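You operate a simulated robot arm through the tools that you are given. There is no shell and no other tool. Be economical: measure what you need, move in short steps, check, and stop when the job is done.

The job below is to be done with a simulated two-armed robot. You get a single attempt, and the scene is never put back.

Task
Swap the black mains plug for the white one in socket 1.
Fine: strip off first, black plug into the empty holder under the strip, strip back on last.

The check looks at the end state, three seconds after you hand in, the way a careful person would. Anything else that was tipped, shoved, dropped, spilled or broken makes it a failure.

Robot
Two 7-joint arms with two-finger parallel grippers on one trunk that stands fixed in place. Base frame: the origin is at the foot of the trunk, x ahead of it, y to its left, z up. Readings come in mm, rad, newtons and seconds.
The left shoulder is at [20, 113, 1472], the right one opposite. With the tool pointing down near the work surface each hand reaches from about 220 to 600 mm from the base axis, measured 20 degrees to its own side. Payload 1.57 kg a hand.
The tool frame of a hand sits at the grasp point between the pads (the TCP): z along the fingers, y along the line on which they close. The tips reach 30 mm beyond it. The gripper opens to 80 mm. The fingers are 17 mm wide and 12 mm thick; the gripper's body (40 by 82 mm) begins 80 mm behind the TCP.
Orientation is told as [roll, pitch, yaw] about the base's x, y, z axes, in that order, counted from this pose: with the fingers straight down and closing along the base's y, the tool's x points along the base's -x, its y along +y and its z along -z.

Tools
- The arms move only by the tool arm_command. It takes "left_plan", "right_plan" or both (then of equal length, played together; a hand with none holds still); each is a list of rows, each a list of 7 numbers: the shift along the tool's x, y, z in units of 30 mm (1.0 is 30 mm), then the turn, a rotation vector about the tool's x, y, z in units of 8 degrees (1.0 is 8 degrees), then the opening, from 0 (shut) to 1 (fully open). In form: [[x, y, z, ax, ay, az, gripper], ...]. A call has 1 to 20 rows; each row shifts and turns the commanded pose from where the row before left it, along the tool's axes as they then stand. A call with a number of a shift or a turn outside -1 to 1 is refused whole. Each row takes 0.2 s and may step no farther than 50 mm and 0.15 rad from the row before; otherwise, or with a gripper value out of range, the whole call is refused. Where a pose cannot be reached the arm comes as near as it can. A force on the tool above 40 N (or 10 N above the force at the start of the call, whichever is more), or a blocked arm, ends the call early, and 0.2 s more pass. The fingers move at their own pace (about 45 mm/s each) and stop on an object; they squeeze with about 41 N. The grip force told is the motor's: it shows also when the fingers shut on nothing. Time passes only in rows, and 0.2 s behind the last, so rows that do not move let the fingers close. The reply holds the time, the measured pose of the TCP, the force on the tool along the base axes, the opening and the grip force, in the units named above and with some noise, with the torque about the TCP (base axes, N m) and any sound that the robot's microphone picked up.
- Cameras (640 x 400 px; columns grow to the right, rows downward): "scene" is now at [92.1, 46.1, 1618.3]; the picture's right is [0.47, -0.88, 0.00], its down [-0.30, -0.16, -0.94] and it looks along [0.83, 0.44, -0.34] (base axes); focal length 324 px, centre (320, 200). "left" rides on the left gripper at [72, 7, -122] in its tool frame; the picture's right is [-0.09, 1.00, 0.00], its down [-0.84, -0.08, -0.54] and it looks along [-0.54, -0.05, 0.84] (tool axes); focal length 238 px, centre (320, 200). "right" rides on the right gripper at [72, -7, -122] in its tool frame; the picture's right is [0.09, 1.00, 0.00], its down [-0.84, 0.08, -0.54] and it looks along [-0.54, 0.05, 0.84] (tool axes); focal length 238 px, centre (320, 200). There is no depth. A picture from a camera that has moved, and an enlarged one, comes with that camera's place and axes in the base frame and with its lens.
- camera(camera): a new picture of that camera. It takes no simulated time.
- slide_trunk(by): slides the trunk up (or, below 0, down) by that many mm; the arms and the scene camera ride with it, the base frame stays. It gives what a move gives, with no picture.
- pan_tilt(pan, tilt): turns the head with the scene camera to pan (to the left, within 1.396 rad either way) and tilt (down, from -0.506 to 1.204), counted from straight ahead of the robot. It gives what a move gives.
- close_up(camera, box): a new picture of the part [left, top, right, bottom] of that camera's present view, enlarged. It takes no simulated time.
- finish_job(): hands the job in; it is judged then, once.

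Work in short steps. Places have to be worked out from the pictures, the camera data and where the tool is seen: move nearer, look again, correct. Check each grasp and each placing, and mend what went wrong. You have 120 turns and 94 pictures in all, those below and enlarged ones among them. Open the grippers and draw the arms clear of the work before you hand the job in, unless the task says otherwise; then end with one line.

The tools are called after "Request:" as name(argument=value, ...) on one line, values as JSON. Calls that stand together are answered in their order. arm_command: Moves the arms, as the interface text tells. Its arguments: {"type":"object","properties":{"left_plan":{"type":"array","items":{"type":"array","items":{"type":"number"}}},"right_plan":{"type":"array","items":{"type":"array","items":{"type":"number"}}}},"required":[]} The other tools are called the same way: slide_trunk (by) slides the trunk up or down; pan_tilt (pan, tilt) turns the head that bears the scene camera; camera (camera) takes a picture; close_up (camera, box) takes an enlarged picture of a part of a camera's view; finish_job () hands the job in.

At the start:

```text
clock: 0.0
left_position: [342.5, 377.1, 1483.2]
left_tcp_rot: [0.002, 0.0, -0.001]
left_wrist_force: [-0.7, 0.1, -0.9]
left_ft_torque: [-0.01, -0.02, 0.01]
left_opening: 80.0
left_gripper_force: 0.2
right_position: [401.0, 10.6, 1499.6]
right_tcp_rot: [0.003, -0.002, 0.0]
right_wrist_force: [-0.1, 0.1, 0.5]
right_ft_torque: [0.0, -0.01, 0.0]
right_opening: 80.1
right_gripper_force: 0.1
trunk travel left (down, up): [-525.0, 45.0]
head pan, tilt: [0.49, 0.344]
```

scene: 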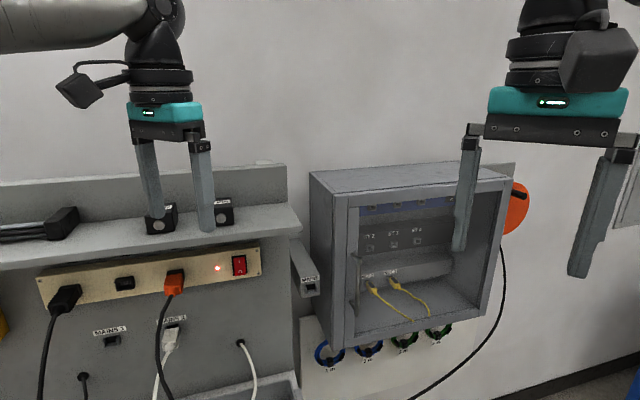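
right: 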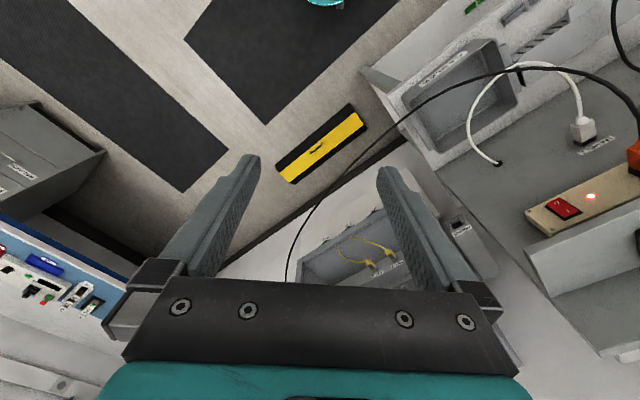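
left: 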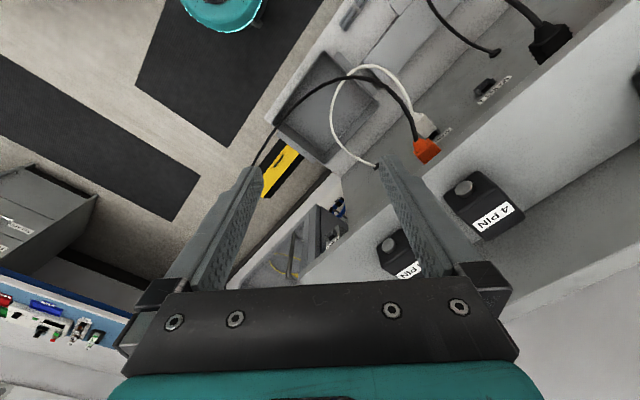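

I'll look closer at the strip and holders before anything moves.

Request:
close_up(camera="scene", box=[20, 220, 320, 400])

Request:
pan_tilt(pan=0.75, tilt=0.5)

Request:
camera(camera="scene")

```text
2.13 times, centred on (170, 310) of scene
camera zoom: at [92.1, 46.1, 1618.3], right [0.47, -0.88, 0.0], down [-0.3, -0.16, -0.94], along [0.83, 0.44, -0.34], focal length 691 px, centre (640, -35)
```

zoom: 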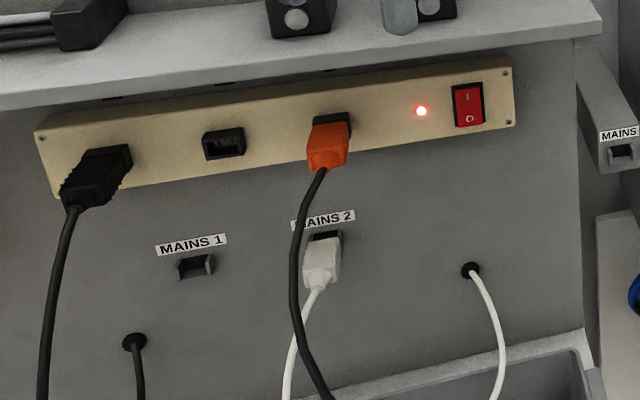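

```text
clock: 0.8
left_position: [343.2, 378.0, 1482.8]
left_tcp_rot: [0.0, -0.001, -0.001]
left_wrist_force: [-0.9, -0.3, 0.6]
left_ft_torque: [0.02, 0.0, -0.02]
left_opening: 80.0
left_gripper_force: 0.0
right_position: [400.3, 10.4, 1499.2]
right_tcp_rot: [0.002, -0.002, 0.0]
right_wrist_force: [-0.1, 1.3, 0.2]
right_ft_torque: [-0.03, 0.0, 0.01]
right_opening: 79.6
right_gripper_force: 0.0
trunk travel left (down, up): [-525.0, 45.0]
head pan, tilt: [0.75, 0.499]
```

```text
89 pictures are left
camera scene: at [76.5, 64.1, 1604.0], right [0.68, -0.73, 0.0], down [-0.35, -0.33, -0.88], along [0.64, 0.6, -0.48], focal length 324 px, centre (320, 200)
```

scene: 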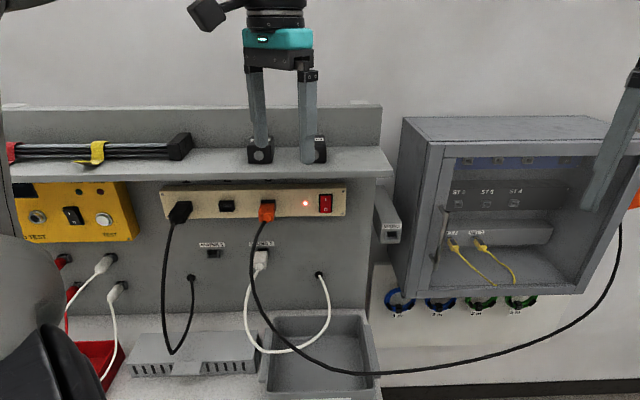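

Socket 1 (leftmost) holds the black plug, MAINS 1 is the empty holder, the white plug sits in MAINS 2, and the rocker is at the right end with its lamp lit. The panel faces about yaw 0.75. I'll draw the left hand back from the shelf before reorienting it.

Request:
arm_command(left_plan=[[0.9, -0.8, 0, 0, 0, 0, 1], [0.9, -0.8, 0, 0, 0, -1, 1], [0.9, -0.8, 0, 0, 0, -1, 1], [0.9, -0.8, 0, 0, 0, -1, 1], [0, 0, 0, 0, 0, -1, 1], [0, 0, 0, 0, 0, -1, 1]])

Request:
camera(camera="left")

Request:
camera(camera="scene")

```text
clock: 2.2
left_position: [245.0, 271.3, 1482.0]
left_tcp_rot: [0.0, 0.0, 0.7]
left_wrist_force: [0.4, 0.0, 1.1]
left_ft_torque: [0.0, -0.01, -0.01]
left_opening: 80.1
left_gripper_force: 0.2
right_position: [401.5, 11.2, 1500.4]
right_tcp_rot: [0.004, -0.001, -0.001]
right_wrist_force: [-0.6, 0.3, 0.4]
right_ft_torque: [0.05, 0.0, -0.03]
right_opening: 80.0
right_gripper_force: 0.1
trunk travel left (down, up): [-525.0, 45.0]
head pan, tilt: [0.75, 0.499]
```

```text
88 pictures are left
camera left: at [185.5, 229.6, 1603.4], right [-0.57, 0.82, 0.0], down [0.69, 0.48, 0.54], along [0.45, 0.31, -0.84], focal length 238 px, centre (320, 200)
```

left: 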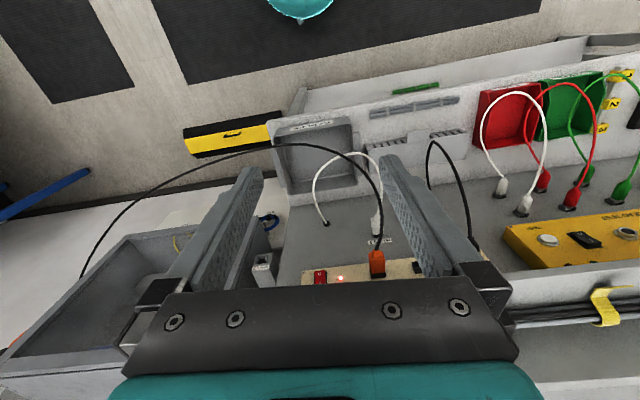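

```text
87 pictures are left
camera scene: at [76.0, 63.6, 1604.1], right [0.68, -0.73, 0.0], down [-0.35, -0.33, -0.88], along [0.64, 0.6, -0.48], focal length 324 px, centre (320, 200)
```

scene: 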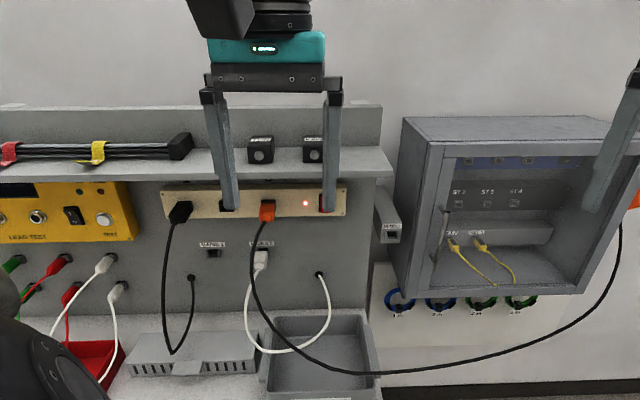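

The left hand is clear of the shelf. I'll pull the right hand back to give it room and begin pitching the left tool toward horizontal.

Request:
arm_command(left_plan=[[0, 0, 0.5, 0, -1, -0.5, 1], [0, 0, 0.5, 0, -1, 0, 1], [0, 0, 0.5, 0, -1, 0, 1], [0, 0, 0.5, 0, -1, 0, 1], [0.5, 0, 0.3, 0, -1, 0, 1], [0.5, 0, 0.3, 0, -1, 0, 1]], right_plan=[[0.8, -0.8, 0, 0, 0, 0, 1], [0.8, -0.8, 0, 0, 0, 0, 1], [0.8, -0.8, 0, 0, 0, 0, 1], [0.8, -0.8, 0, 0, 0, 0, 1], [0, 0, 0, 0, 0, 0, 1], [0, 0, 0, 0, 0, 0, 1]])

Request:
camera(camera="scene")

```text
refused: row 1 steps farther than a row can; nothing moved
```

```text
86 pictures are left
camera scene: at [76.0, 63.6, 1604.1], right [0.68, -0.73, 0.0], down [-0.35, -0.33, -0.88], along [0.64, 0.6, -0.48], focal length 324 px, centre (320, 200)
```

scene: 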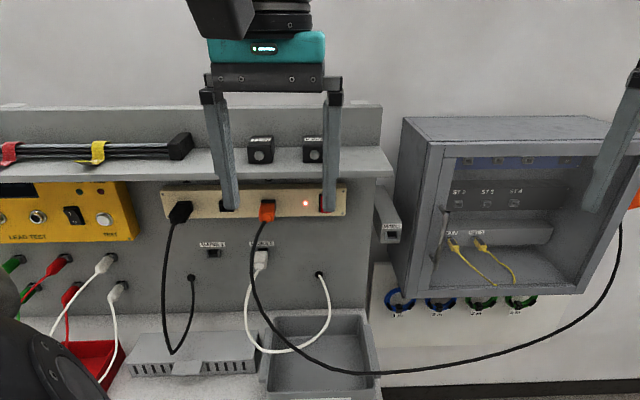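

The combined turn was over the step limit, so I'll keep each row's rotation under 0.15 rad.

Request:
arm_command(left_plan=[[0, 0, 0.5, 0, -1, 0, 1], [0, 0, 0.5, 0, -1, 0, 1], [0, 0, 0.5, 0, -1, 0, 1], [0, 0, 0.5, 0, -1, 0, 1], [0.5, 0, 0.3, 0, -1, 0, 1], [0.5, 0, 0.3, 0, -1, 0, 1]], right_plan=[[0.8, -0.8, 0, 0, 0, 0, 1], [0.8, -0.8, 0, 0, 0, 0, 1], [0.8, -0.8, 0, 0, 0, 0, 1], [0.8, -0.8, 0, 0, 0, 0, 1], [0, 0, 0, 0, 0, 0, 1], [0, 0, 0, 0, 0, 0, 1]])

Request:
camera(camera="scene")

Request:
camera(camera="left")

```text
clock: 3.6
left_position: [331.1, 276.2, 1457.5]
left_tcp_rot: [0.001, -0.839, 0.698]
left_wrist_force: [0.8, 0.7, -0.5]
left_ft_torque: [0.03, -0.01, 0.01]
left_opening: 80.2
left_gripper_force: 0.0
left hand out of reach, approached as far as the arm can: row 4, 5, 6
right_position: [305.3, -85.5, 1500.2]
right_tcp_rot: [0.002, 0.001, -0.002]
right_wrist_force: [0.6, -0.6, -0.2]
right_ft_torque: [0.03, 0.02, 0.01]
right_opening: 80.1
right_gripper_force: 0.1
trunk travel left (down, up): [-525.0, 45.0]
head pan, tilt: [0.75, 0.499]
```

```text
85 pictures are left
camera scene: at [77.2, 62.7, 1604.0], right [0.68, -0.73, 0.0], down [-0.35, -0.33, -0.88], along [0.64, 0.6, -0.48], focal length 324 px, centre (320, 200)
```

scene: 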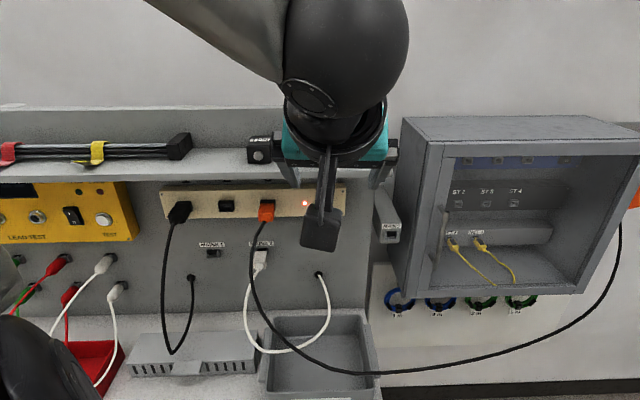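

```text
84 pictures are left
camera left: at [220.3, 191.7, 1484.3], right [-0.59, 0.8, 0.07], down [0.17, 0.04, 0.98], along [0.79, 0.6, -0.16], focal length 238 px, centre (320, 200)
```

left: 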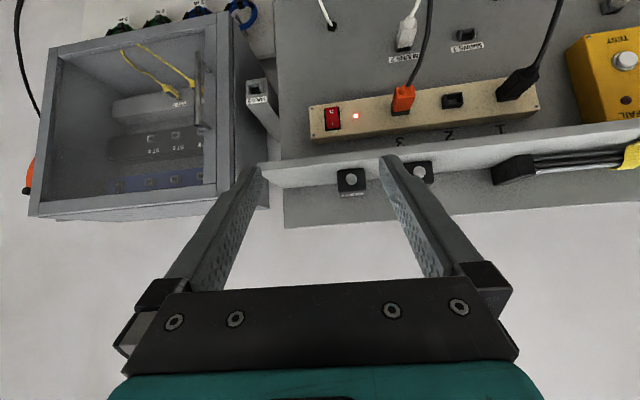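

The left camera shows the strip's labels: 1 = black, 2 = empty, 3 = orange. The left hand is near the limit of its close-in reach, so I'll lower the trunk 100 mm for more comfortable geometry and a triangulation baseline.

Request:
slide_trunk(by=-100)

Request:
camera(camera="scene")

Request:
camera(camera="left")

```text
clock: 4.9
left_position: [330.9, 277.2, 1356.8]
left_tcp_rot: [0.001, -0.837, 0.698]
left_wrist_force: [0.1, 0.6, 0.0]
left_ft_torque: [-0.01, 0.01, 0.01]
left_opening: 79.9
left_gripper_force: 0.0
right_position: [304.7, -82.4, 1400.2]
right_tcp_rot: [0.003, -0.004, -0.001]
right_wrist_force: [-0.7, 0.2, -0.8]
right_ft_torque: [0.04, 0.0, 0.02]
right_opening: 80.1
right_gripper_force: 0.0
trunk travel left (down, up): [-425.0, 145.0]
head pan, tilt: [0.75, 0.499]
```

```text
83 pictures are left
camera scene: at [76.4, 64.1, 1504.1], right [0.68, -0.73, 0.0], down [-0.35, -0.33, -0.88], along [0.64, 0.6, -0.48], focal length 324 px, centre (320, 200)
```

scene: 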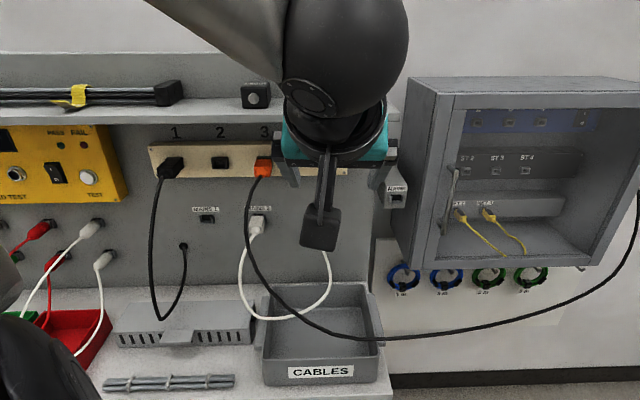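

```text
82 pictures are left
camera left: at [219.3, 193.2, 1384.5], right [-0.59, 0.8, 0.07], down [0.17, 0.04, 0.98], along [0.79, 0.6, -0.16], focal length 238 px, centre (320, 200)
```

left: 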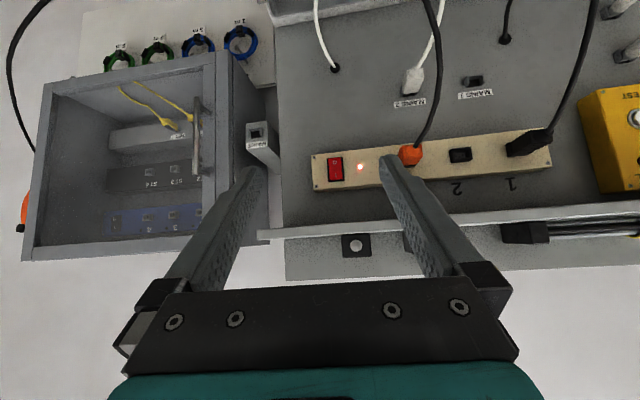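

Triangulated: rocker ≈ (525,465,1263), socket 2 ≈ (385,625,1262), shelf front edge at z≈1374, about 70 mm proud of the strip. I'll swing the left tool to horizontal about 100 mm short of the rocker, closing the fingers to use as a poker.

Request:
arm_command(left_plan=[[-0.19, 0, 0.95, 0, -1, 0, 0.3], [-0.05, 0, 0.97, 0, -1, 0, 0], [0.08, 0, 0.97, 0, -1, 0, 0], [0.22, 0, 0.95, 0, -1, 0, 0], [0.35, 0, 0.91, 0, -1, 0, 0], [0.47, 0, 0.6, 0, -0.25, 0, 0]])

Request:
camera(camera="left")

Request:
camera(camera="scene")

```text
clock: 6.3
left_position: [456.2, 370.4, 1273.9]
left_tcp_rot: [2.1, -1.572, -1.399]
left_wrist_force: [0.3, -0.8, -0.1]
left_ft_torque: [0.02, -0.02, -0.01]
left_opening: 0.0
left_gripper_force: 21.6
left hand out of reach, approached as far as the arm can: row 1, 2
right_position: [303.5, -83.0, 1400.3]
right_tcp_rot: [0.002, 0.0, 0.0]
right_wrist_force: [0.1, -1.1, -0.4]
right_ft_torque: [-0.01, -0.05, 0.03]
right_opening: 79.9
right_gripper_force: 0.1
trunk travel left (down, up): [-425.0, 145.0]
head pan, tilt: [0.75, 0.499]
```

```text
81 pictures are left
camera left: at [358.9, 296.8, 1201.1], right [-0.64, 0.76, 0.09], down [-0.36, -0.41, 0.84], along [0.67, 0.5, 0.54], focal length 238 px, centre (320, 200)
```

left: 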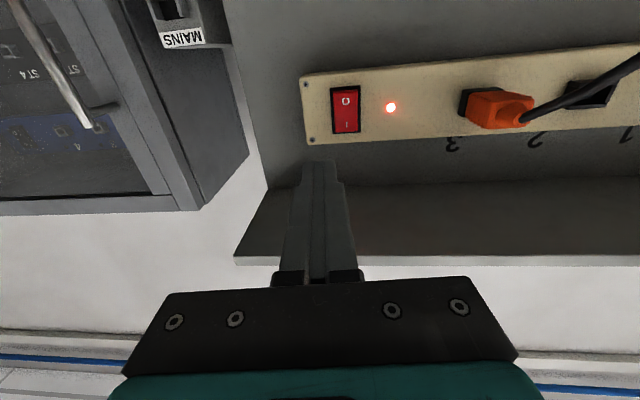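

```text
80 pictures are left
camera scene: at [76.5, 64.5, 1504.0], right [0.68, -0.73, 0.0], down [-0.35, -0.33, -0.88], along [0.64, 0.6, -0.48], focal length 324 px, centre (320, 200)
```

scene: 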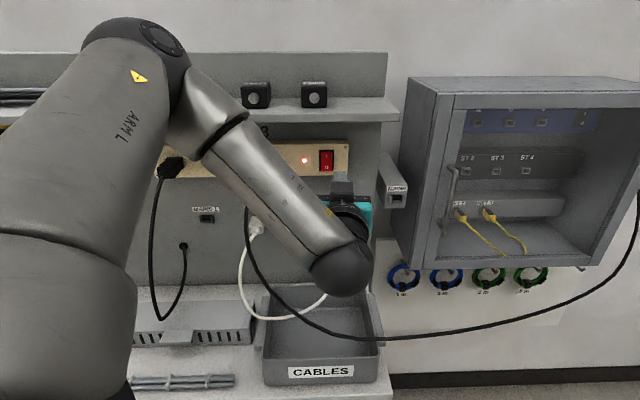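

The tool is now horizontal. By vanishing point, the panel normal is at yaw ≈0.785, and the rocker is at ≈ (542,480,1259). I'll square up the yaw, line up with the rocker's lower "O" half, and close to about 30 mm away.

Request:
arm_command(left_plan=[[0.45, 0.3, 0, -0.6, 0, 0, 0], [0.45, 0.27, 0, 0, 0, 0, 0], [0, 0, 0.9, 0, 0, 0, 0], [0, 0, 0.9, 0, 0, 0, 0]])

Request:
camera(camera="left")

Request:
close_up(camera="scene", box=[260, 120, 420, 220])

```text
clock: 7.3
left_position: [484.1, 419.2, 1246.3]
left_tcp_rot: [0.8, -1.569, -0.018]
left_wrist_force: [-0.8, 0.5, 0.5]
left_ft_torque: [0.01, 0.0, 0.0]
left_opening: 0.1
left_gripper_force: 21.2
right_position: [303.5, -83.6, 1399.6]
right_tcp_rot: [0.002, -0.002, -0.001]
right_wrist_force: [0.1, 0.4, -0.9]
right_ft_torque: [0.02, -0.01, -0.02]
right_opening: 79.9
right_gripper_force: 0.2
trunk travel left (down, up): [-425.0, 145.0]
head pan, tilt: [0.75, 0.499]
```

```text
79 pictures are left
camera left: at [392.0, 338.7, 1173.6], right [-0.7, 0.71, 0.09], down [-0.33, -0.44, 0.84], along [0.63, 0.56, 0.54], focal length 238 px, centre (320, 200)
```

left: 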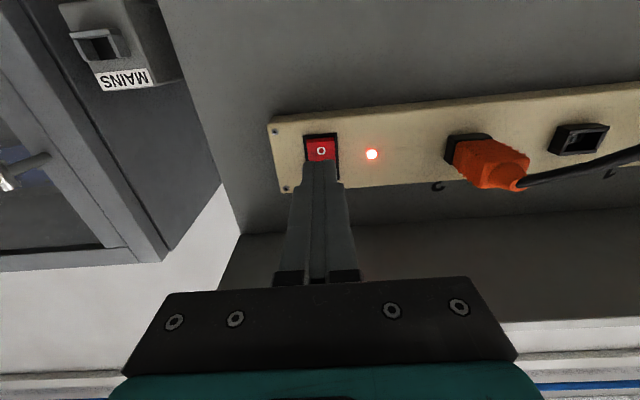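

```text
4.00 times, centred on (340, 170) of scene
camera zoom: at [76.4, 64.4, 1504.0], right [0.68, -0.73, 0.0], down [-0.35, -0.33, -0.88], along [0.64, 0.6, -0.48], focal length 1295 px, centre (240, 320)
```

zoom: 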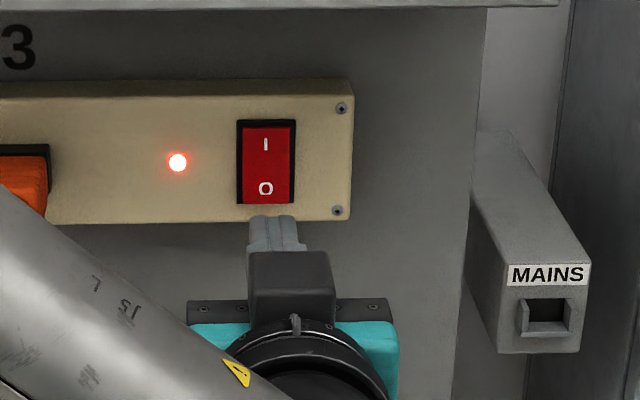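

The tips are centred under the rocker and should land on the "O" half. I'll advance in small steps and watch the force.

Request:
arm_command(left_plan=[[0, 0, 0.9, 0, 0, 0, 0], [0, 0, 0.4, 0, 0, 0, 0], [0, 0, 0.13, 0, 0, 0, 0], [0, 0, 0.13, 0, 0, 0, 0]])

Request:
close_up(camera="scene", box=[260, 120, 420, 220])

```text
clock: 8.3
left_position: [514.7, 451.1, 1246.6]
left_tcp_rot: [0.394, -1.569, 0.39]
left_wrist_force: [-15.2, -10.5, -2.7]
left_ft_torque: [-0.15, -0.23, 0.06]
left_opening: 0.1
left_gripper_force: 21.6
right_position: [302.2, -83.6, 1399.6]
right_tcp_rot: [0.004, -0.004, 0.001]
right_wrist_force: [0.2, 0.1, -0.4]
right_ft_torque: [0.01, 0.0, -0.04]
right_opening: 80.0
right_gripper_force: 0.0
trunk travel left (down, up): [-425.0, 145.0]
head pan, tilt: [0.75, 0.499]
```

```text
4.00 times, centred on (340, 170) of scene
camera zoom: at [73.8, 62.4, 1504.2], right [0.68, -0.73, 0.0], down [-0.35, -0.33, -0.88], along [0.64, 0.6, -0.48], focal length 1295 px, centre (240, 320)
```

zoom: 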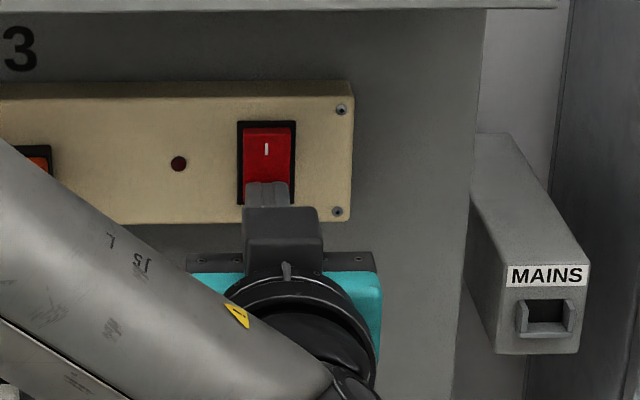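

The lamp is off, so the strip is switched off. I'll back straight out and slide left toward socket 1, staying well in front of the plugs and cables.

Request:
arm_command(left_plan=[[0, 0, -1, 0, 0, 0, 0], [0, 0, -1, 0, 0, 0, 0], [0, 0, -1, 0, 0, 0, 0], [0, 0, -1, 0, 0, 0, 0], [0, 1, -0.3, 0, 0, 0, 0], [0, 1, 0, 0, 0, 0, 0], [0, 1, 0, 0, 0, 0, 0], [0, 1, 0, 0, 0, 0, 0], [-0.25, 1, 0, 0, 0, 0, 0.4], [-0.25, 1, 0, 0, 0, 0, 0.6], [0, 1, 0, 0, 0, 0, 0.8]])

Request:
camera(camera="left")

Request:
camera(camera="scene")

```text
clock: 10.7
left_position: [276.4, 509.2, 1262.2]
left_tcp_rot: [1.939, -1.572, -1.155]
left_wrist_force: [-0.5, 0.3, -0.3]
left_ft_torque: [0.0, 0.01, 0.0]
left_opening: 63.7
left_gripper_force: 0.8
right_position: [302.9, -83.4, 1399.8]
right_tcp_rot: [0.003, -0.002, 0.0]
right_wrist_force: [-0.2, -0.5, 0.0]
right_ft_torque: [-0.03, 0.01, 0.01]
right_opening: 80.1
right_gripper_force: 0.1
trunk travel left (down, up): [-425.0, 145.0]
head pan, tilt: [0.75, 0.499]
```

```text
76 pictures are left
camera left: at [184.5, 429.2, 1190.2], right [-0.7, 0.71, 0.09], down [-0.33, -0.44, 0.84], along [0.63, 0.56, 0.54], focal length 238 px, centre (320, 200)
```

left: 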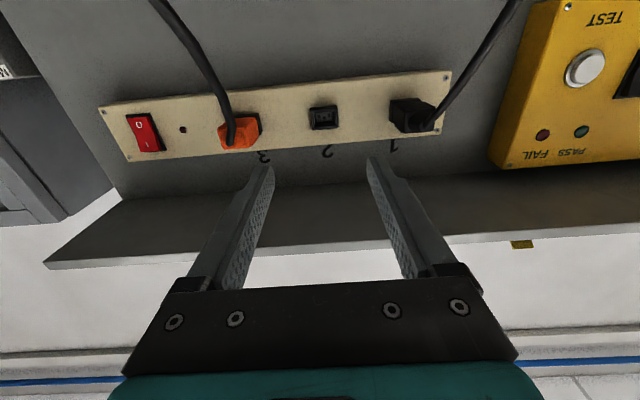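

```text
75 pictures are left
camera scene: at [75.7, 64.2, 1504.1], right [0.68, -0.73, 0.0], down [-0.35, -0.33, -0.88], along [0.64, 0.6, -0.48], focal length 324 px, centre (320, 200)
```

scene: 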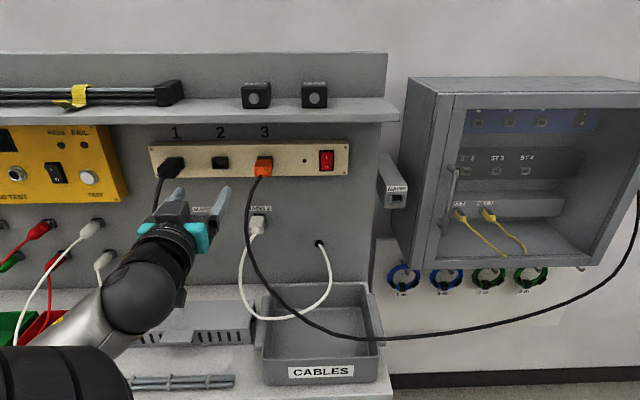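

From this view, socket 1 is at lateral e≈-261, z≈1259, with about 91 mm between sockets. I'll slide the last 97 mm left to face the black plug and look again.

Request:
arm_command(left_plan=[[0, 1, 0, 0, 0, 0, 0.9], [0, 1, 0, 0, 0, 0, 0.9], [0.07, 1, 0, 0, 0, 0, 0.9], [0, 0.22, 0.3, 0, 0, 0, 0.9]])

Request:
camera(camera="left")

Request:
close_up(camera="scene", box=[60, 110, 260, 235])

```text
clock: 11.7
left_position: [216.1, 585.3, 1261.4]
left_tcp_rot: [0.873, -1.569, -0.087]
left_wrist_force: [0.6, 0.1, -0.3]
left_ft_torque: [-0.01, -0.01, 0.03]
left_opening: 71.9
left_gripper_force: 0.0
right_position: [305.1, -82.8, 1399.3]
right_tcp_rot: [0.001, -0.001, 0.0]
right_wrist_force: [0.6, 0.0, 0.3]
right_ft_torque: [-0.03, 0.04, -0.01]
right_opening: 80.0
right_gripper_force: 0.0
trunk travel left (down, up): [-425.0, 145.0]
head pan, tilt: [0.75, 0.499]
```

```text
74 pictures are left
camera left: at [124.1, 505.2, 1188.3], right [-0.7, 0.71, 0.09], down [-0.33, -0.44, 0.84], along [0.63, 0.56, 0.54], focal length 238 px, centre (320, 200)
```

left: 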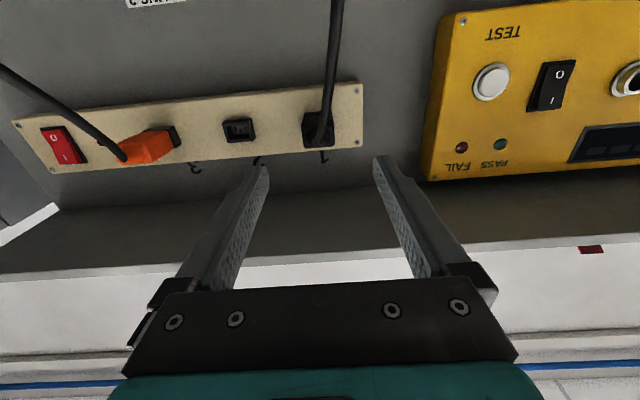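

```text
3.20 times, centred on (160, 172) of scene
camera zoom: at [77.0, 64.5, 1503.9], right [0.68, -0.73, 0.0], down [-0.35, -0.33, -0.88], along [0.64, 0.6, -0.48], focal length 1036 px, centre (832, 288)
```

zoom: 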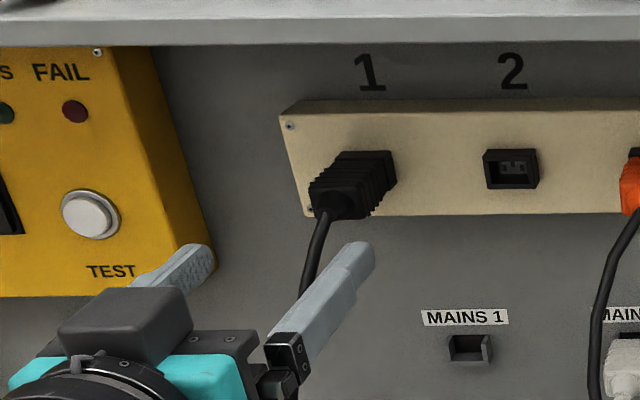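

The plug is centred between the fingers, its cable hangs in line below, and the yellow box is over 50 mm clear. I'll advance 70 mm and check the clearances.

Request:
arm_command(left_plan=[[0, 0, 0.8, 0, 0, 0, 0.85], [0, 0, 0.8, 0, 0, 0, 0.85], [0, 0, 0.7, 0, 0, 0, 0.85]])

Request:
camera(camera="left")

Request:
close_up(camera="scene", box=[60, 110, 260, 235])

```text
clock: 12.5
left_position: [266.4, 634.9, 1260.5]
left_tcp_rot: [0.121, -1.57, 0.661]
left_wrist_force: [-0.2, -0.6, -0.5]
left_ft_torque: [-0.03, 0.01, -0.02]
left_opening: 67.9
left_gripper_force: 0.2
right_position: [304.1, -83.0, 1399.5]
right_tcp_rot: [0.001, 0.001, 0.0]
right_wrist_force: [0.1, -0.7, 0.8]
right_ft_torque: [0.01, -0.01, -0.01]
right_opening: 79.6
right_gripper_force: 0.2
trunk travel left (down, up): [-425.0, 145.0]
head pan, tilt: [0.75, 0.499]
```

```text
72 pictures are left
camera left: at [173.5, 553.8, 1187.5], right [-0.7, 0.71, 0.09], down [-0.33, -0.44, 0.84], along [0.63, 0.56, 0.54], focal length 238 px, centre (320, 200)
```

left: 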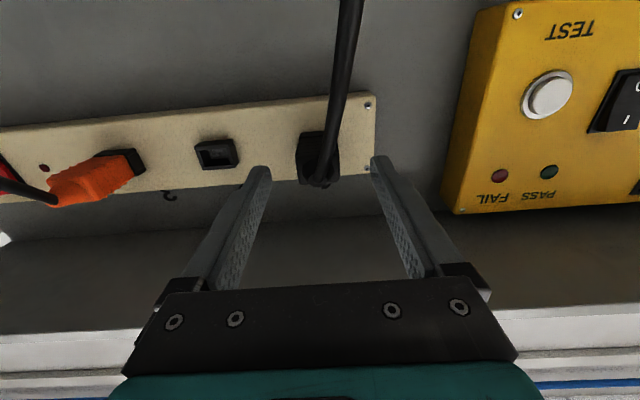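

```text
3.20 times, centred on (160, 172) of scene
camera zoom: at [77.1, 64.8, 1503.9], right [0.68, -0.73, 0.0], down [-0.35, -0.33, -0.88], along [0.64, 0.6, -0.48], focal length 1036 px, centre (832, 288)
```

zoom: 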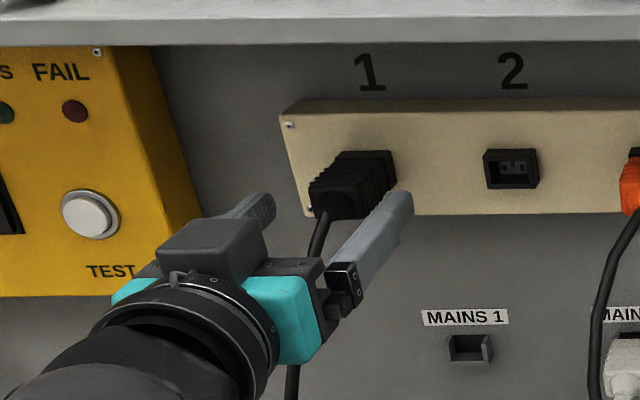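

The fingertips are at the plug's tail with the plug centred. I'll go in 30 mm more and close gently.

Request:
arm_command(left_plan=[[0, 0, 0.5, 0, 0, 0, 0.85], [0, 0, 0.5, 0, 0, 0, 0.85], [0, 0, 0, 0, 0, 0, 0.5], [0, 0, 0, 0, 0, 0, 0.3], [0, 0, 0, 0, 0, 0, 0], [0, 0, 0, 0, 0, 0, 0], [0, 0, 0, 0, 0, 0, 0]])

Request:
camera(camera="left")

Request:
close_up(camera="scene", box=[60, 110, 260, 235])

```text
clock: 14.1
left_position: [286.9, 654.8, 1260.4]
left_tcp_rot: [0.702, -1.569, 0.081]
left_wrist_force: [2.8, -4.1, -1.3]
left_ft_torque: [-0.05, 0.04, -0.23]
left_opening: 28.9
left_gripper_force: 36.5
right_position: [305.4, -83.2, 1398.3]
right_tcp_rot: [0.002, -0.001, -0.001]
right_wrist_force: [-0.8, 0.3, -1.1]
right_ft_torque: [0.0, 0.02, 0.01]
right_opening: 79.8
right_gripper_force: 0.1
trunk travel left (down, up): [-425.0, 145.0]
head pan, tilt: [0.75, 0.499]
```

```text
70 pictures are left
camera left: at [194.4, 573.7, 1187.6], right [-0.7, 0.71, 0.09], down [-0.33, -0.44, 0.84], along [0.63, 0.56, 0.54], focal length 238 px, centre (320, 200)
```

left: 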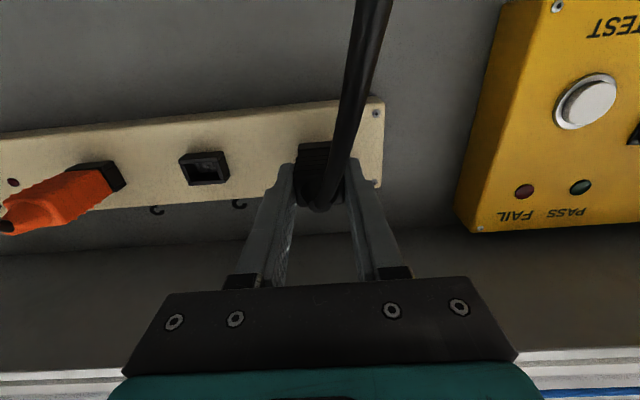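

```text
3.20 times, centred on (160, 172) of scene
camera zoom: at [77.3, 63.7, 1504.0], right [0.68, -0.73, 0.0], down [-0.35, -0.33, -0.88], along [0.64, 0.6, -0.48], focal length 1036 px, centre (832, 288)
```

zoom: 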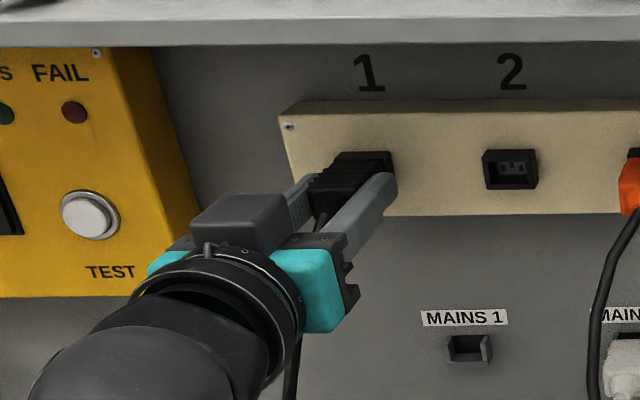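

The grip is firm on the 29 mm plug body. I'll pull straight back out of the socket.

Request:
arm_command(left_plan=[[0, 0, -0.25, 0, 0, 0, 0], [0, 0, -0.25, 0, 0, 0, 0], [0, 0, -0.25, 0, 0, 0, 0], [0, 0, -0.25, 0, 0, 0, 0], [0, 0, -0.5, 0, 0, 0, 0], [0, 0, -0.5, 0, 0, 0, 0]])

Request:
camera(camera="left")

Request:
close_up(camera="scene", box=[60, 110, 260, 235])

```text
clock: 15.5
left_position: [243.3, 612.7, 1261.5]
left_tcp_rot: [0.902, -1.569, -0.12]
left_wrist_force: [0.2, -0.3, -0.2]
left_ft_torque: [-0.03, 0.05, 0.01]
left_opening: 28.5
left_gripper_force: 38.7
right_position: [303.5, -84.3, 1399.4]
right_tcp_rot: [0.003, -0.003, -0.001]
right_wrist_force: [-0.8, 0.0, 0.7]
right_ft_torque: [-0.01, 0.0, 0.03]
right_opening: 79.7
right_gripper_force: 0.1
trunk travel left (down, up): [-425.0, 145.0]
head pan, tilt: [0.75, 0.499]
```

```text
68 pictures are left
camera left: at [151.4, 531.9, 1187.8], right [-0.7, 0.71, 0.09], down [-0.33, -0.44, 0.84], along [0.63, 0.56, 0.54], focal length 238 px, centre (320, 200)
```

left: 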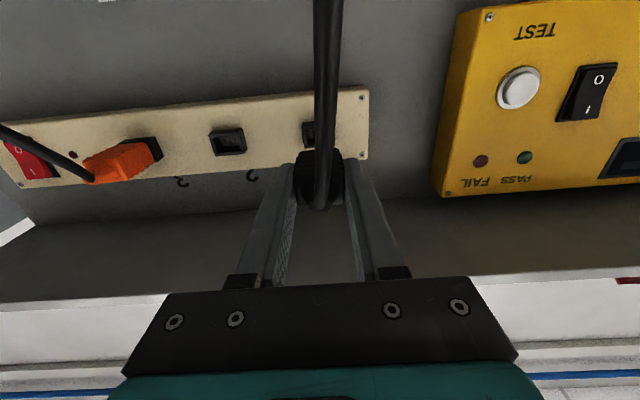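

```text
3.20 times, centred on (160, 172) of scene
camera zoom: at [76.3, 64.2, 1504.0], right [0.68, -0.73, 0.0], down [-0.35, -0.33, -0.88], along [0.64, 0.6, -0.48], focal length 1036 px, centre (832, 288)
```

zoom: 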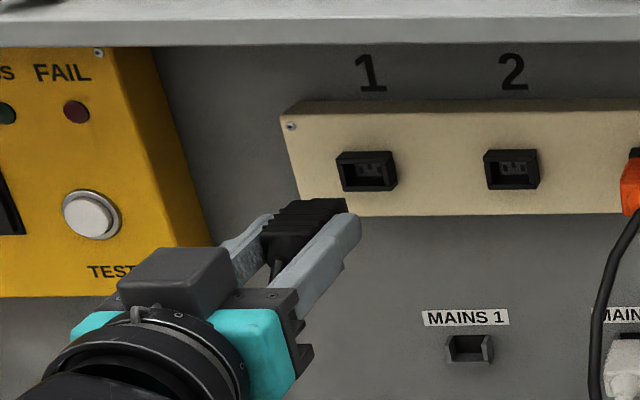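

The black plug is out and firmly held. I'll lower it in front of the MAINS 1 holder with a standoff so the hand camera can measure the holder.

Request:
arm_command(left_plan=[[0, 0, -0.6, 0, 0, 0, 0], [0.9, -0.2, 0, 0, 0, 0, 0], [0.9, -0.2, 0, 0, 0, 0, 0], [0.9, -0.2, 0, 0, 0, 0, 0], [0.9, -0.2, 0, 0, 0, 0, 0], [0.9, -0.2, 0, 0, 0, 0, 0]])

Request:
camera(camera="left")

Request:
camera(camera="scene")

```text
clock: 16.9
left_position: [253.6, 579.6, 1123.8]
left_tcp_rot: [1.052, -1.568, -0.27]
left_wrist_force: [0.0, 0.3, -0.3]
left_ft_torque: [-0.03, -0.05, -0.04]
left_opening: 29.0
left_gripper_force: 39.2
right_position: [304.6, -83.8, 1398.3]
right_tcp_rot: [0.001, 0.001, -0.001]
right_wrist_force: [-0.4, -0.4, -0.2]
right_ft_torque: [0.02, -0.02, -0.02]
right_opening: 80.2
right_gripper_force: 0.1
trunk travel left (down, up): [-425.0, 145.0]
head pan, tilt: [0.75, 0.499]
```

```text
66 pictures are left
camera left: at [160.8, 497.8, 1051.9], right [-0.7, 0.71, 0.09], down [-0.33, -0.44, 0.84], along [0.63, 0.56, 0.54], focal length 238 px, centre (320, 200)
```

left: 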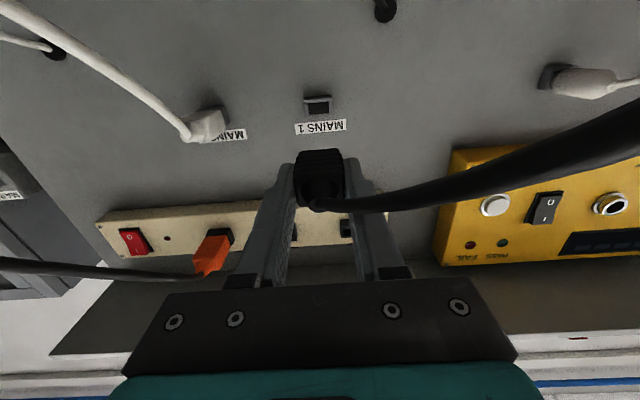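

```text
65 pictures are left
camera scene: at [76.7, 64.4, 1504.0], right [0.68, -0.73, 0.0], down [-0.35, -0.33, -0.88], along [0.64, 0.6, -0.48], focal length 324 px, centre (320, 200)
```

scene: 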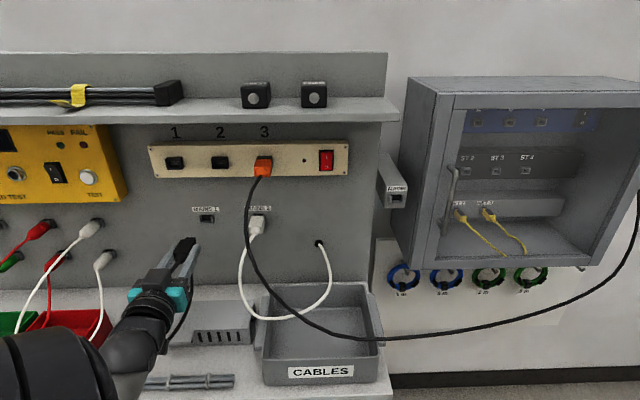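

Combining the two cameras, the holder mouth is at d≈744, e≈-230, z≈1105, nearly straight ahead and 19 mm down. I'll align and bring the plug nose to about 30 mm from it.

Request:
arm_command(left_plan=[[0.63, 0, 0, 0, 0, 0, 0], [0, 0, 0.9, 0, 0, 0, 0], [0, 0, 0.9, 0, 0, 0, 0], [0, 0, 0.7, 0, 0, 0, 0]])

Request:
camera(camera="left")

Request:
close_up(camera="scene", box=[130, 190, 290, 290])

```text
clock: 17.9
left_position: [306.0, 633.8, 1105.2]
left_tcp_rot: [0.475, -1.567, 0.308]
left_wrist_force: [0.8, 0.1, 0.1]
left_ft_torque: [-0.01, 0.03, -0.01]
left_opening: 28.8
left_gripper_force: 39.3
right_position: [305.2, -83.2, 1399.3]
right_tcp_rot: [0.001, 0.001, 0.0]
right_wrist_force: [0.4, -0.4, -0.2]
right_ft_torque: [-0.01, 0.0, 0.0]
right_opening: 80.2
right_gripper_force: 0.1
trunk travel left (down, up): [-425.0, 145.0]
head pan, tilt: [0.75, 0.499]
```

```text
64 pictures are left
camera left: at [213.3, 551.7, 1032.9], right [-0.7, 0.71, 0.09], down [-0.33, -0.44, 0.84], along [0.63, 0.56, 0.54], focal length 238 px, centre (320, 200)
```

left: 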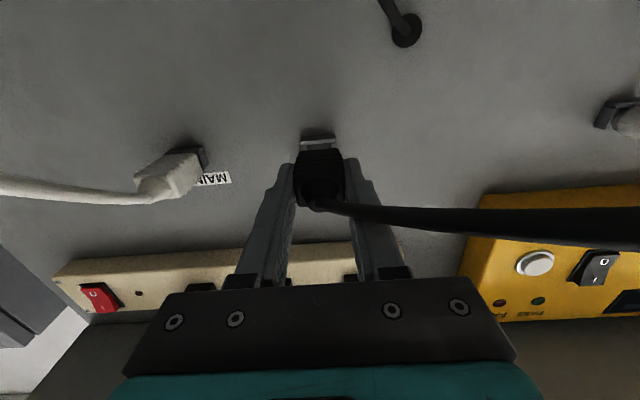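

```text
4.00 times, centred on (210, 240) of scene
camera zoom: at [76.8, 64.7, 1503.9], right [0.68, -0.73, 0.0], down [-0.35, -0.33, -0.88], along [0.64, 0.6, -0.48], focal length 1295 px, centre (760, 40)
```

zoom: 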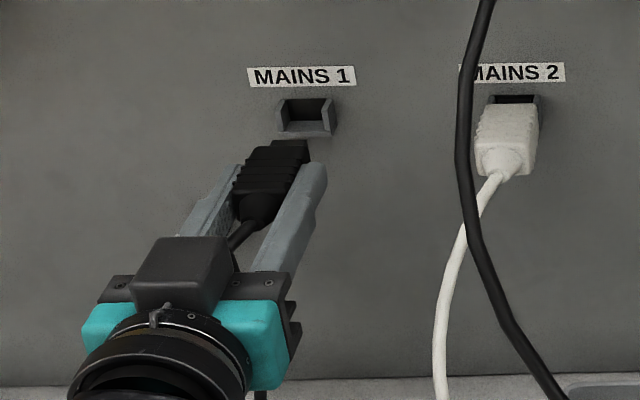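

The plug nose (≈709) is just short of a cradle-like holder. I need a tighter view to see whether the nose clears the holder's lip.

Request:
close_up(camera="scene", box=[184, 205, 248, 245])

Request:
close_up(camera="left", box=[270, 120, 366, 180])

```text
10.00 times, centred on (216, 225) of scene
camera zoom: at [76.8, 64.7, 1503.9], right [0.68, -0.73, 0.0], down [-0.35, -0.33, -0.88], along [0.64, 0.6, -0.48], focal length 3238 px, centre (1360, -50)
```

zoom: 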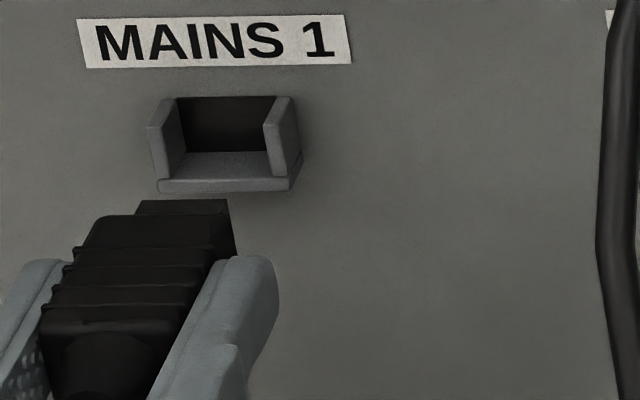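

```text
6.67 times, centred on (318, 150) of left
camera zoom: at [213.3, 551.7, 1032.9], right [-0.7, 0.71, 0.09], down [-0.33, -0.44, 0.84], along [0.63, 0.56, 0.54], focal length 1589 px, centre (333, 533)
```

zoom: 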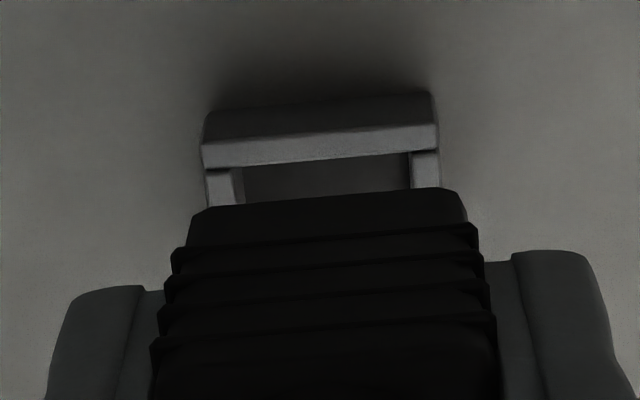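

Comparing both zooms, the nose bottom sits about 5 mm below the tray top and the plug is ~1.8 mm too far left. I'll correct up 5.2 mm and right 1.8 mm, then look again.

Request:
arm_command(left_plan=[[-0.173, -0.06, 0, 0, 0, 0, 0], [0, 0, 0.25, 0, 0, 0, 0], [0, 0, 0, 0, 0, 0, 0]])

Request:
close_up(camera="scene", box=[184, 205, 248, 245])

Request:
close_up(camera="left", box=[270, 120, 366, 180])

```text
clock: 18.7
left_position: [311.6, 637.5, 1111.1]
left_tcp_rot: [0.256, -1.568, 0.528]
left_wrist_force: [-0.4, -0.3, 0.4]
left_ft_torque: [-0.01, -0.04, 0.02]
left_opening: 28.6
left_gripper_force: 38.8
right_position: [304.8, -83.1, 1399.9]
right_tcp_rot: [0.003, -0.002, 0.001]
right_wrist_force: [0.0, -0.5, -0.4]
right_ft_torque: [-0.03, 0.01, -0.01]
right_opening: 80.0
right_gripper_force: 0.0
trunk travel left (down, up): [-425.0, 145.0]
head pan, tilt: [0.75, 0.499]
```

```text
10.00 times, centred on (216, 225) of scene
camera zoom: at [76.4, 64.2, 1504.0], right [0.68, -0.73, 0.0], down [-0.35, -0.33, -0.88], along [0.64, 0.6, -0.48], focal length 3238 px, centre (1360, -50)
```

zoom: 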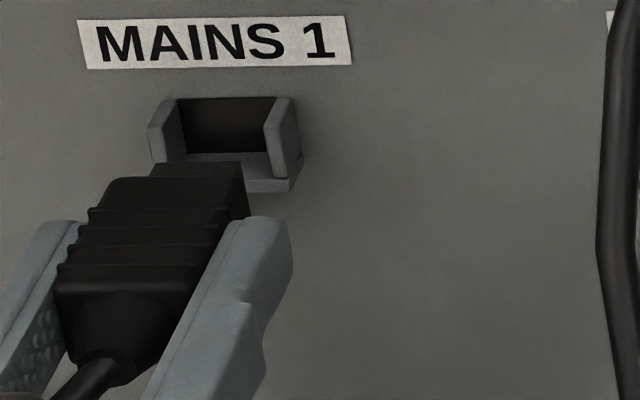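

```text
6.67 times, centred on (318, 150) of left
camera zoom: at [219.6, 554.9, 1038.6], right [-0.7, 0.71, 0.09], down [-0.33, -0.44, 0.84], along [0.63, 0.56, 0.54], focal length 1589 px, centre (333, 533)
```

zoom: 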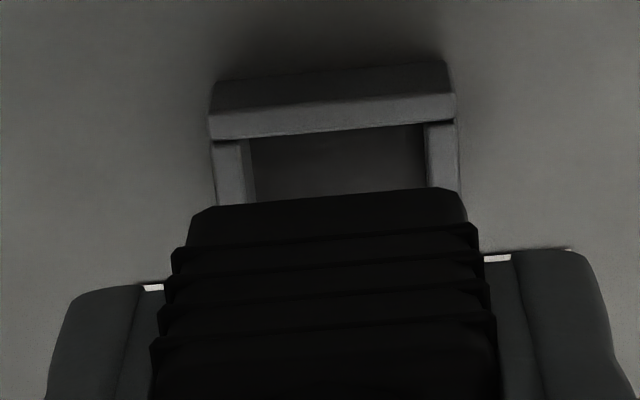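

Both views now line up: the nose projects onto the recess, with about 1 mm over the tray. I'll insert in small steps, watching force.

Request:
arm_command(left_plan=[[0, 0, 0.2, 0, 0, 0, 0], [0, 0, 0.2, 0, 0, 0, 0], [0, 0, 0.17, 0, 0, 0, 0], [0, 0, 0.17, 0, 0, 0, 0]])

Request:
close_up(camera="scene", box=[184, 205, 248, 245])

Request:
close_up(camera="left", box=[270, 120, 366, 180])

```text
clock: 19.7
left_position: [326.5, 652.1, 1110.0]
left_tcp_rot: [0.247, -1.568, 0.534]
left_wrist_force: [0.5, -0.8, 0.2]
left_ft_torque: [-0.07, 0.01, -0.01]
left_opening: 28.9
left_gripper_force: 38.6
right_position: [304.4, -84.3, 1399.7]
right_tcp_rot: [0.001, 0.001, 0.001]
right_wrist_force: [-1.0, -0.5, 0.0]
right_ft_torque: [-0.01, 0.0, 0.0]
right_opening: 80.3
right_gripper_force: 0.1
trunk travel left (down, up): [-425.0, 145.0]
head pan, tilt: [0.75, 0.499]
```

```text
10.00 times, centred on (216, 225) of scene
camera zoom: at [76.6, 64.4, 1504.0], right [0.68, -0.73, 0.0], down [-0.35, -0.33, -0.88], along [0.64, 0.6, -0.48], focal length 3238 px, centre (1360, -50)
```

zoom: 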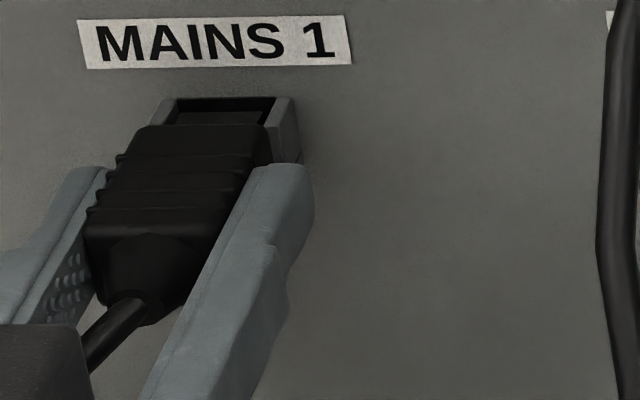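

```text
6.67 times, centred on (318, 150) of left
camera zoom: at [234.6, 570.8, 1038.5], right [-0.7, 0.71, 0.09], down [-0.33, -0.44, 0.84], along [0.63, 0.56, 0.54], focal length 1589 px, centre (333, 533)
```

zoom: 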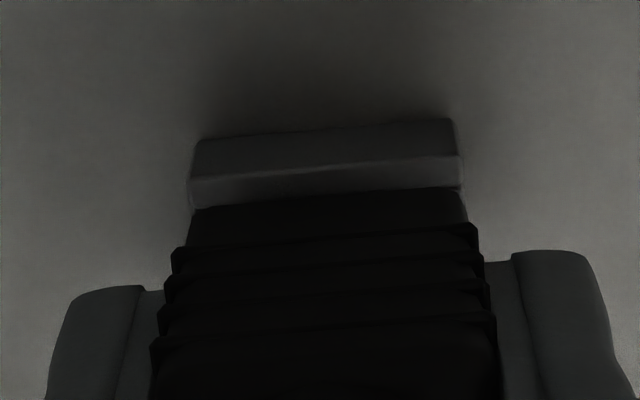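

The nose slid into the holder without resistance. I'll keep pushing in small steps until it seats.

Request:
arm_command(left_plan=[[0, 0, 0.13, 0, 0, 0, 0], [0, 0, 0.13, 0, 0, 0, 0], [0, 0, 0.1, 0, 0, 0, 0]])

Request:
close_up(camera="scene", box=[184, 205, 280, 265])

```text
clock: 20.5
left_position: [329.2, 654.1, 1111.8]
left_tcp_rot: [0.951, -1.571, -0.17]
left_wrist_force: [-21.3, -21.6, 5.1]
left_ft_torque: [0.18, -0.15, 0.0]
left_opening: 29.1
left_gripper_force: 39.1
right_position: [299.3, -88.0, 1399.3]
right_tcp_rot: [0.007, -0.003, -0.001]
right_wrist_force: [-0.8, -1.2, -0.1]
right_ft_torque: [0.02, -0.04, 0.0]
right_opening: 80.0
right_gripper_force: 0.1
trunk travel left (down, up): [-425.0, 145.0]
head pan, tilt: [0.75, 0.499]
stopped in row 3 (left hand): the force on the tool passed its limit at 44 N (the readings are from after the stop); the commanded pose is now the measured one
```

```text
6.67 times, centred on (232, 235) of scene
camera zoom: at [72.1, 59.5, 1504.5], right [0.68, -0.73, 0.0], down [-0.35, -0.32, -0.88], along [0.64, 0.6, -0.47], focal length 2159 px, centre (907, -33)
```

zoom: 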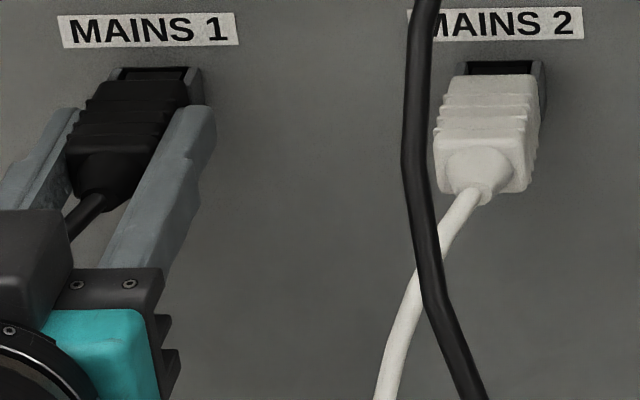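

The black plug is seated like the white one, stopping against the holder at 44 N. I'll open the fingers and back off.

Request:
arm_command(left_plan=[[0, 0, -0.05, 0, 0, 0, 0.2], [0, 0, 0, 0, 0, 0, 0.6], [0, 0, 0, 0, 0, 0, 0.6], [0, 0, 0, 0, 0, 0, 0.6], [0, 0, 0, 0, 0, 0, 0.7]])

Request:
close_up(camera="scene", box=[184, 205, 280, 265])

Request:
camera(camera="left")

```text
clock: 21.7
left_position: [331.1, 656.7, 1107.2]
left_tcp_rot: [0.159, -1.563, 0.625]
left_wrist_force: [0.2, 0.3, 0.1]
left_ft_torque: [-0.02, 0.02, 0.01]
left_opening: 56.0
left_gripper_force: 0.1
right_position: [304.0, -82.9, 1399.7]
right_tcp_rot: [0.003, 0.0, -0.001]
right_wrist_force: [-0.1, 0.9, -0.4]
right_ft_torque: [-0.01, 0.04, 0.02]
right_opening: 79.8
right_gripper_force: 0.0
trunk travel left (down, up): [-425.0, 145.0]
head pan, tilt: [0.75, 0.499]
```

```text
6.67 times, centred on (232, 235) of scene
camera zoom: at [76.8, 64.6, 1504.0], right [0.68, -0.73, 0.0], down [-0.35, -0.33, -0.88], along [0.64, 0.6, -0.48], focal length 2159 px, centre (907, -33)
```

zoom: 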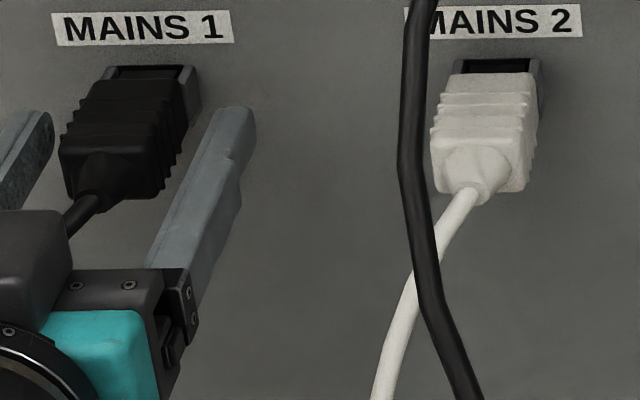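

```text
54 pictures are left
camera left: at [239.4, 575.6, 1035.6], right [-0.7, 0.71, 0.09], down [-0.32, -0.43, 0.84], along [0.63, 0.56, 0.53], focal length 238 px, centre (320, 200)
```

left: 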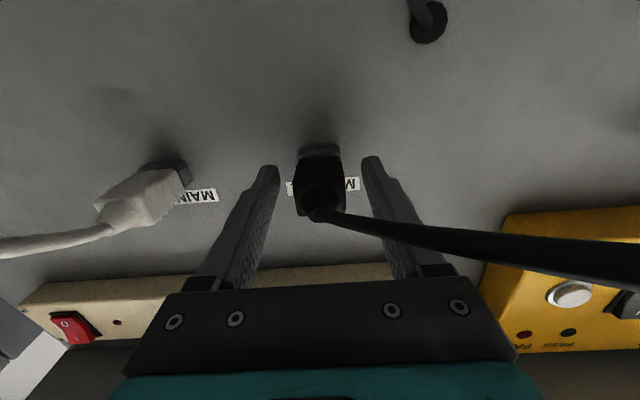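

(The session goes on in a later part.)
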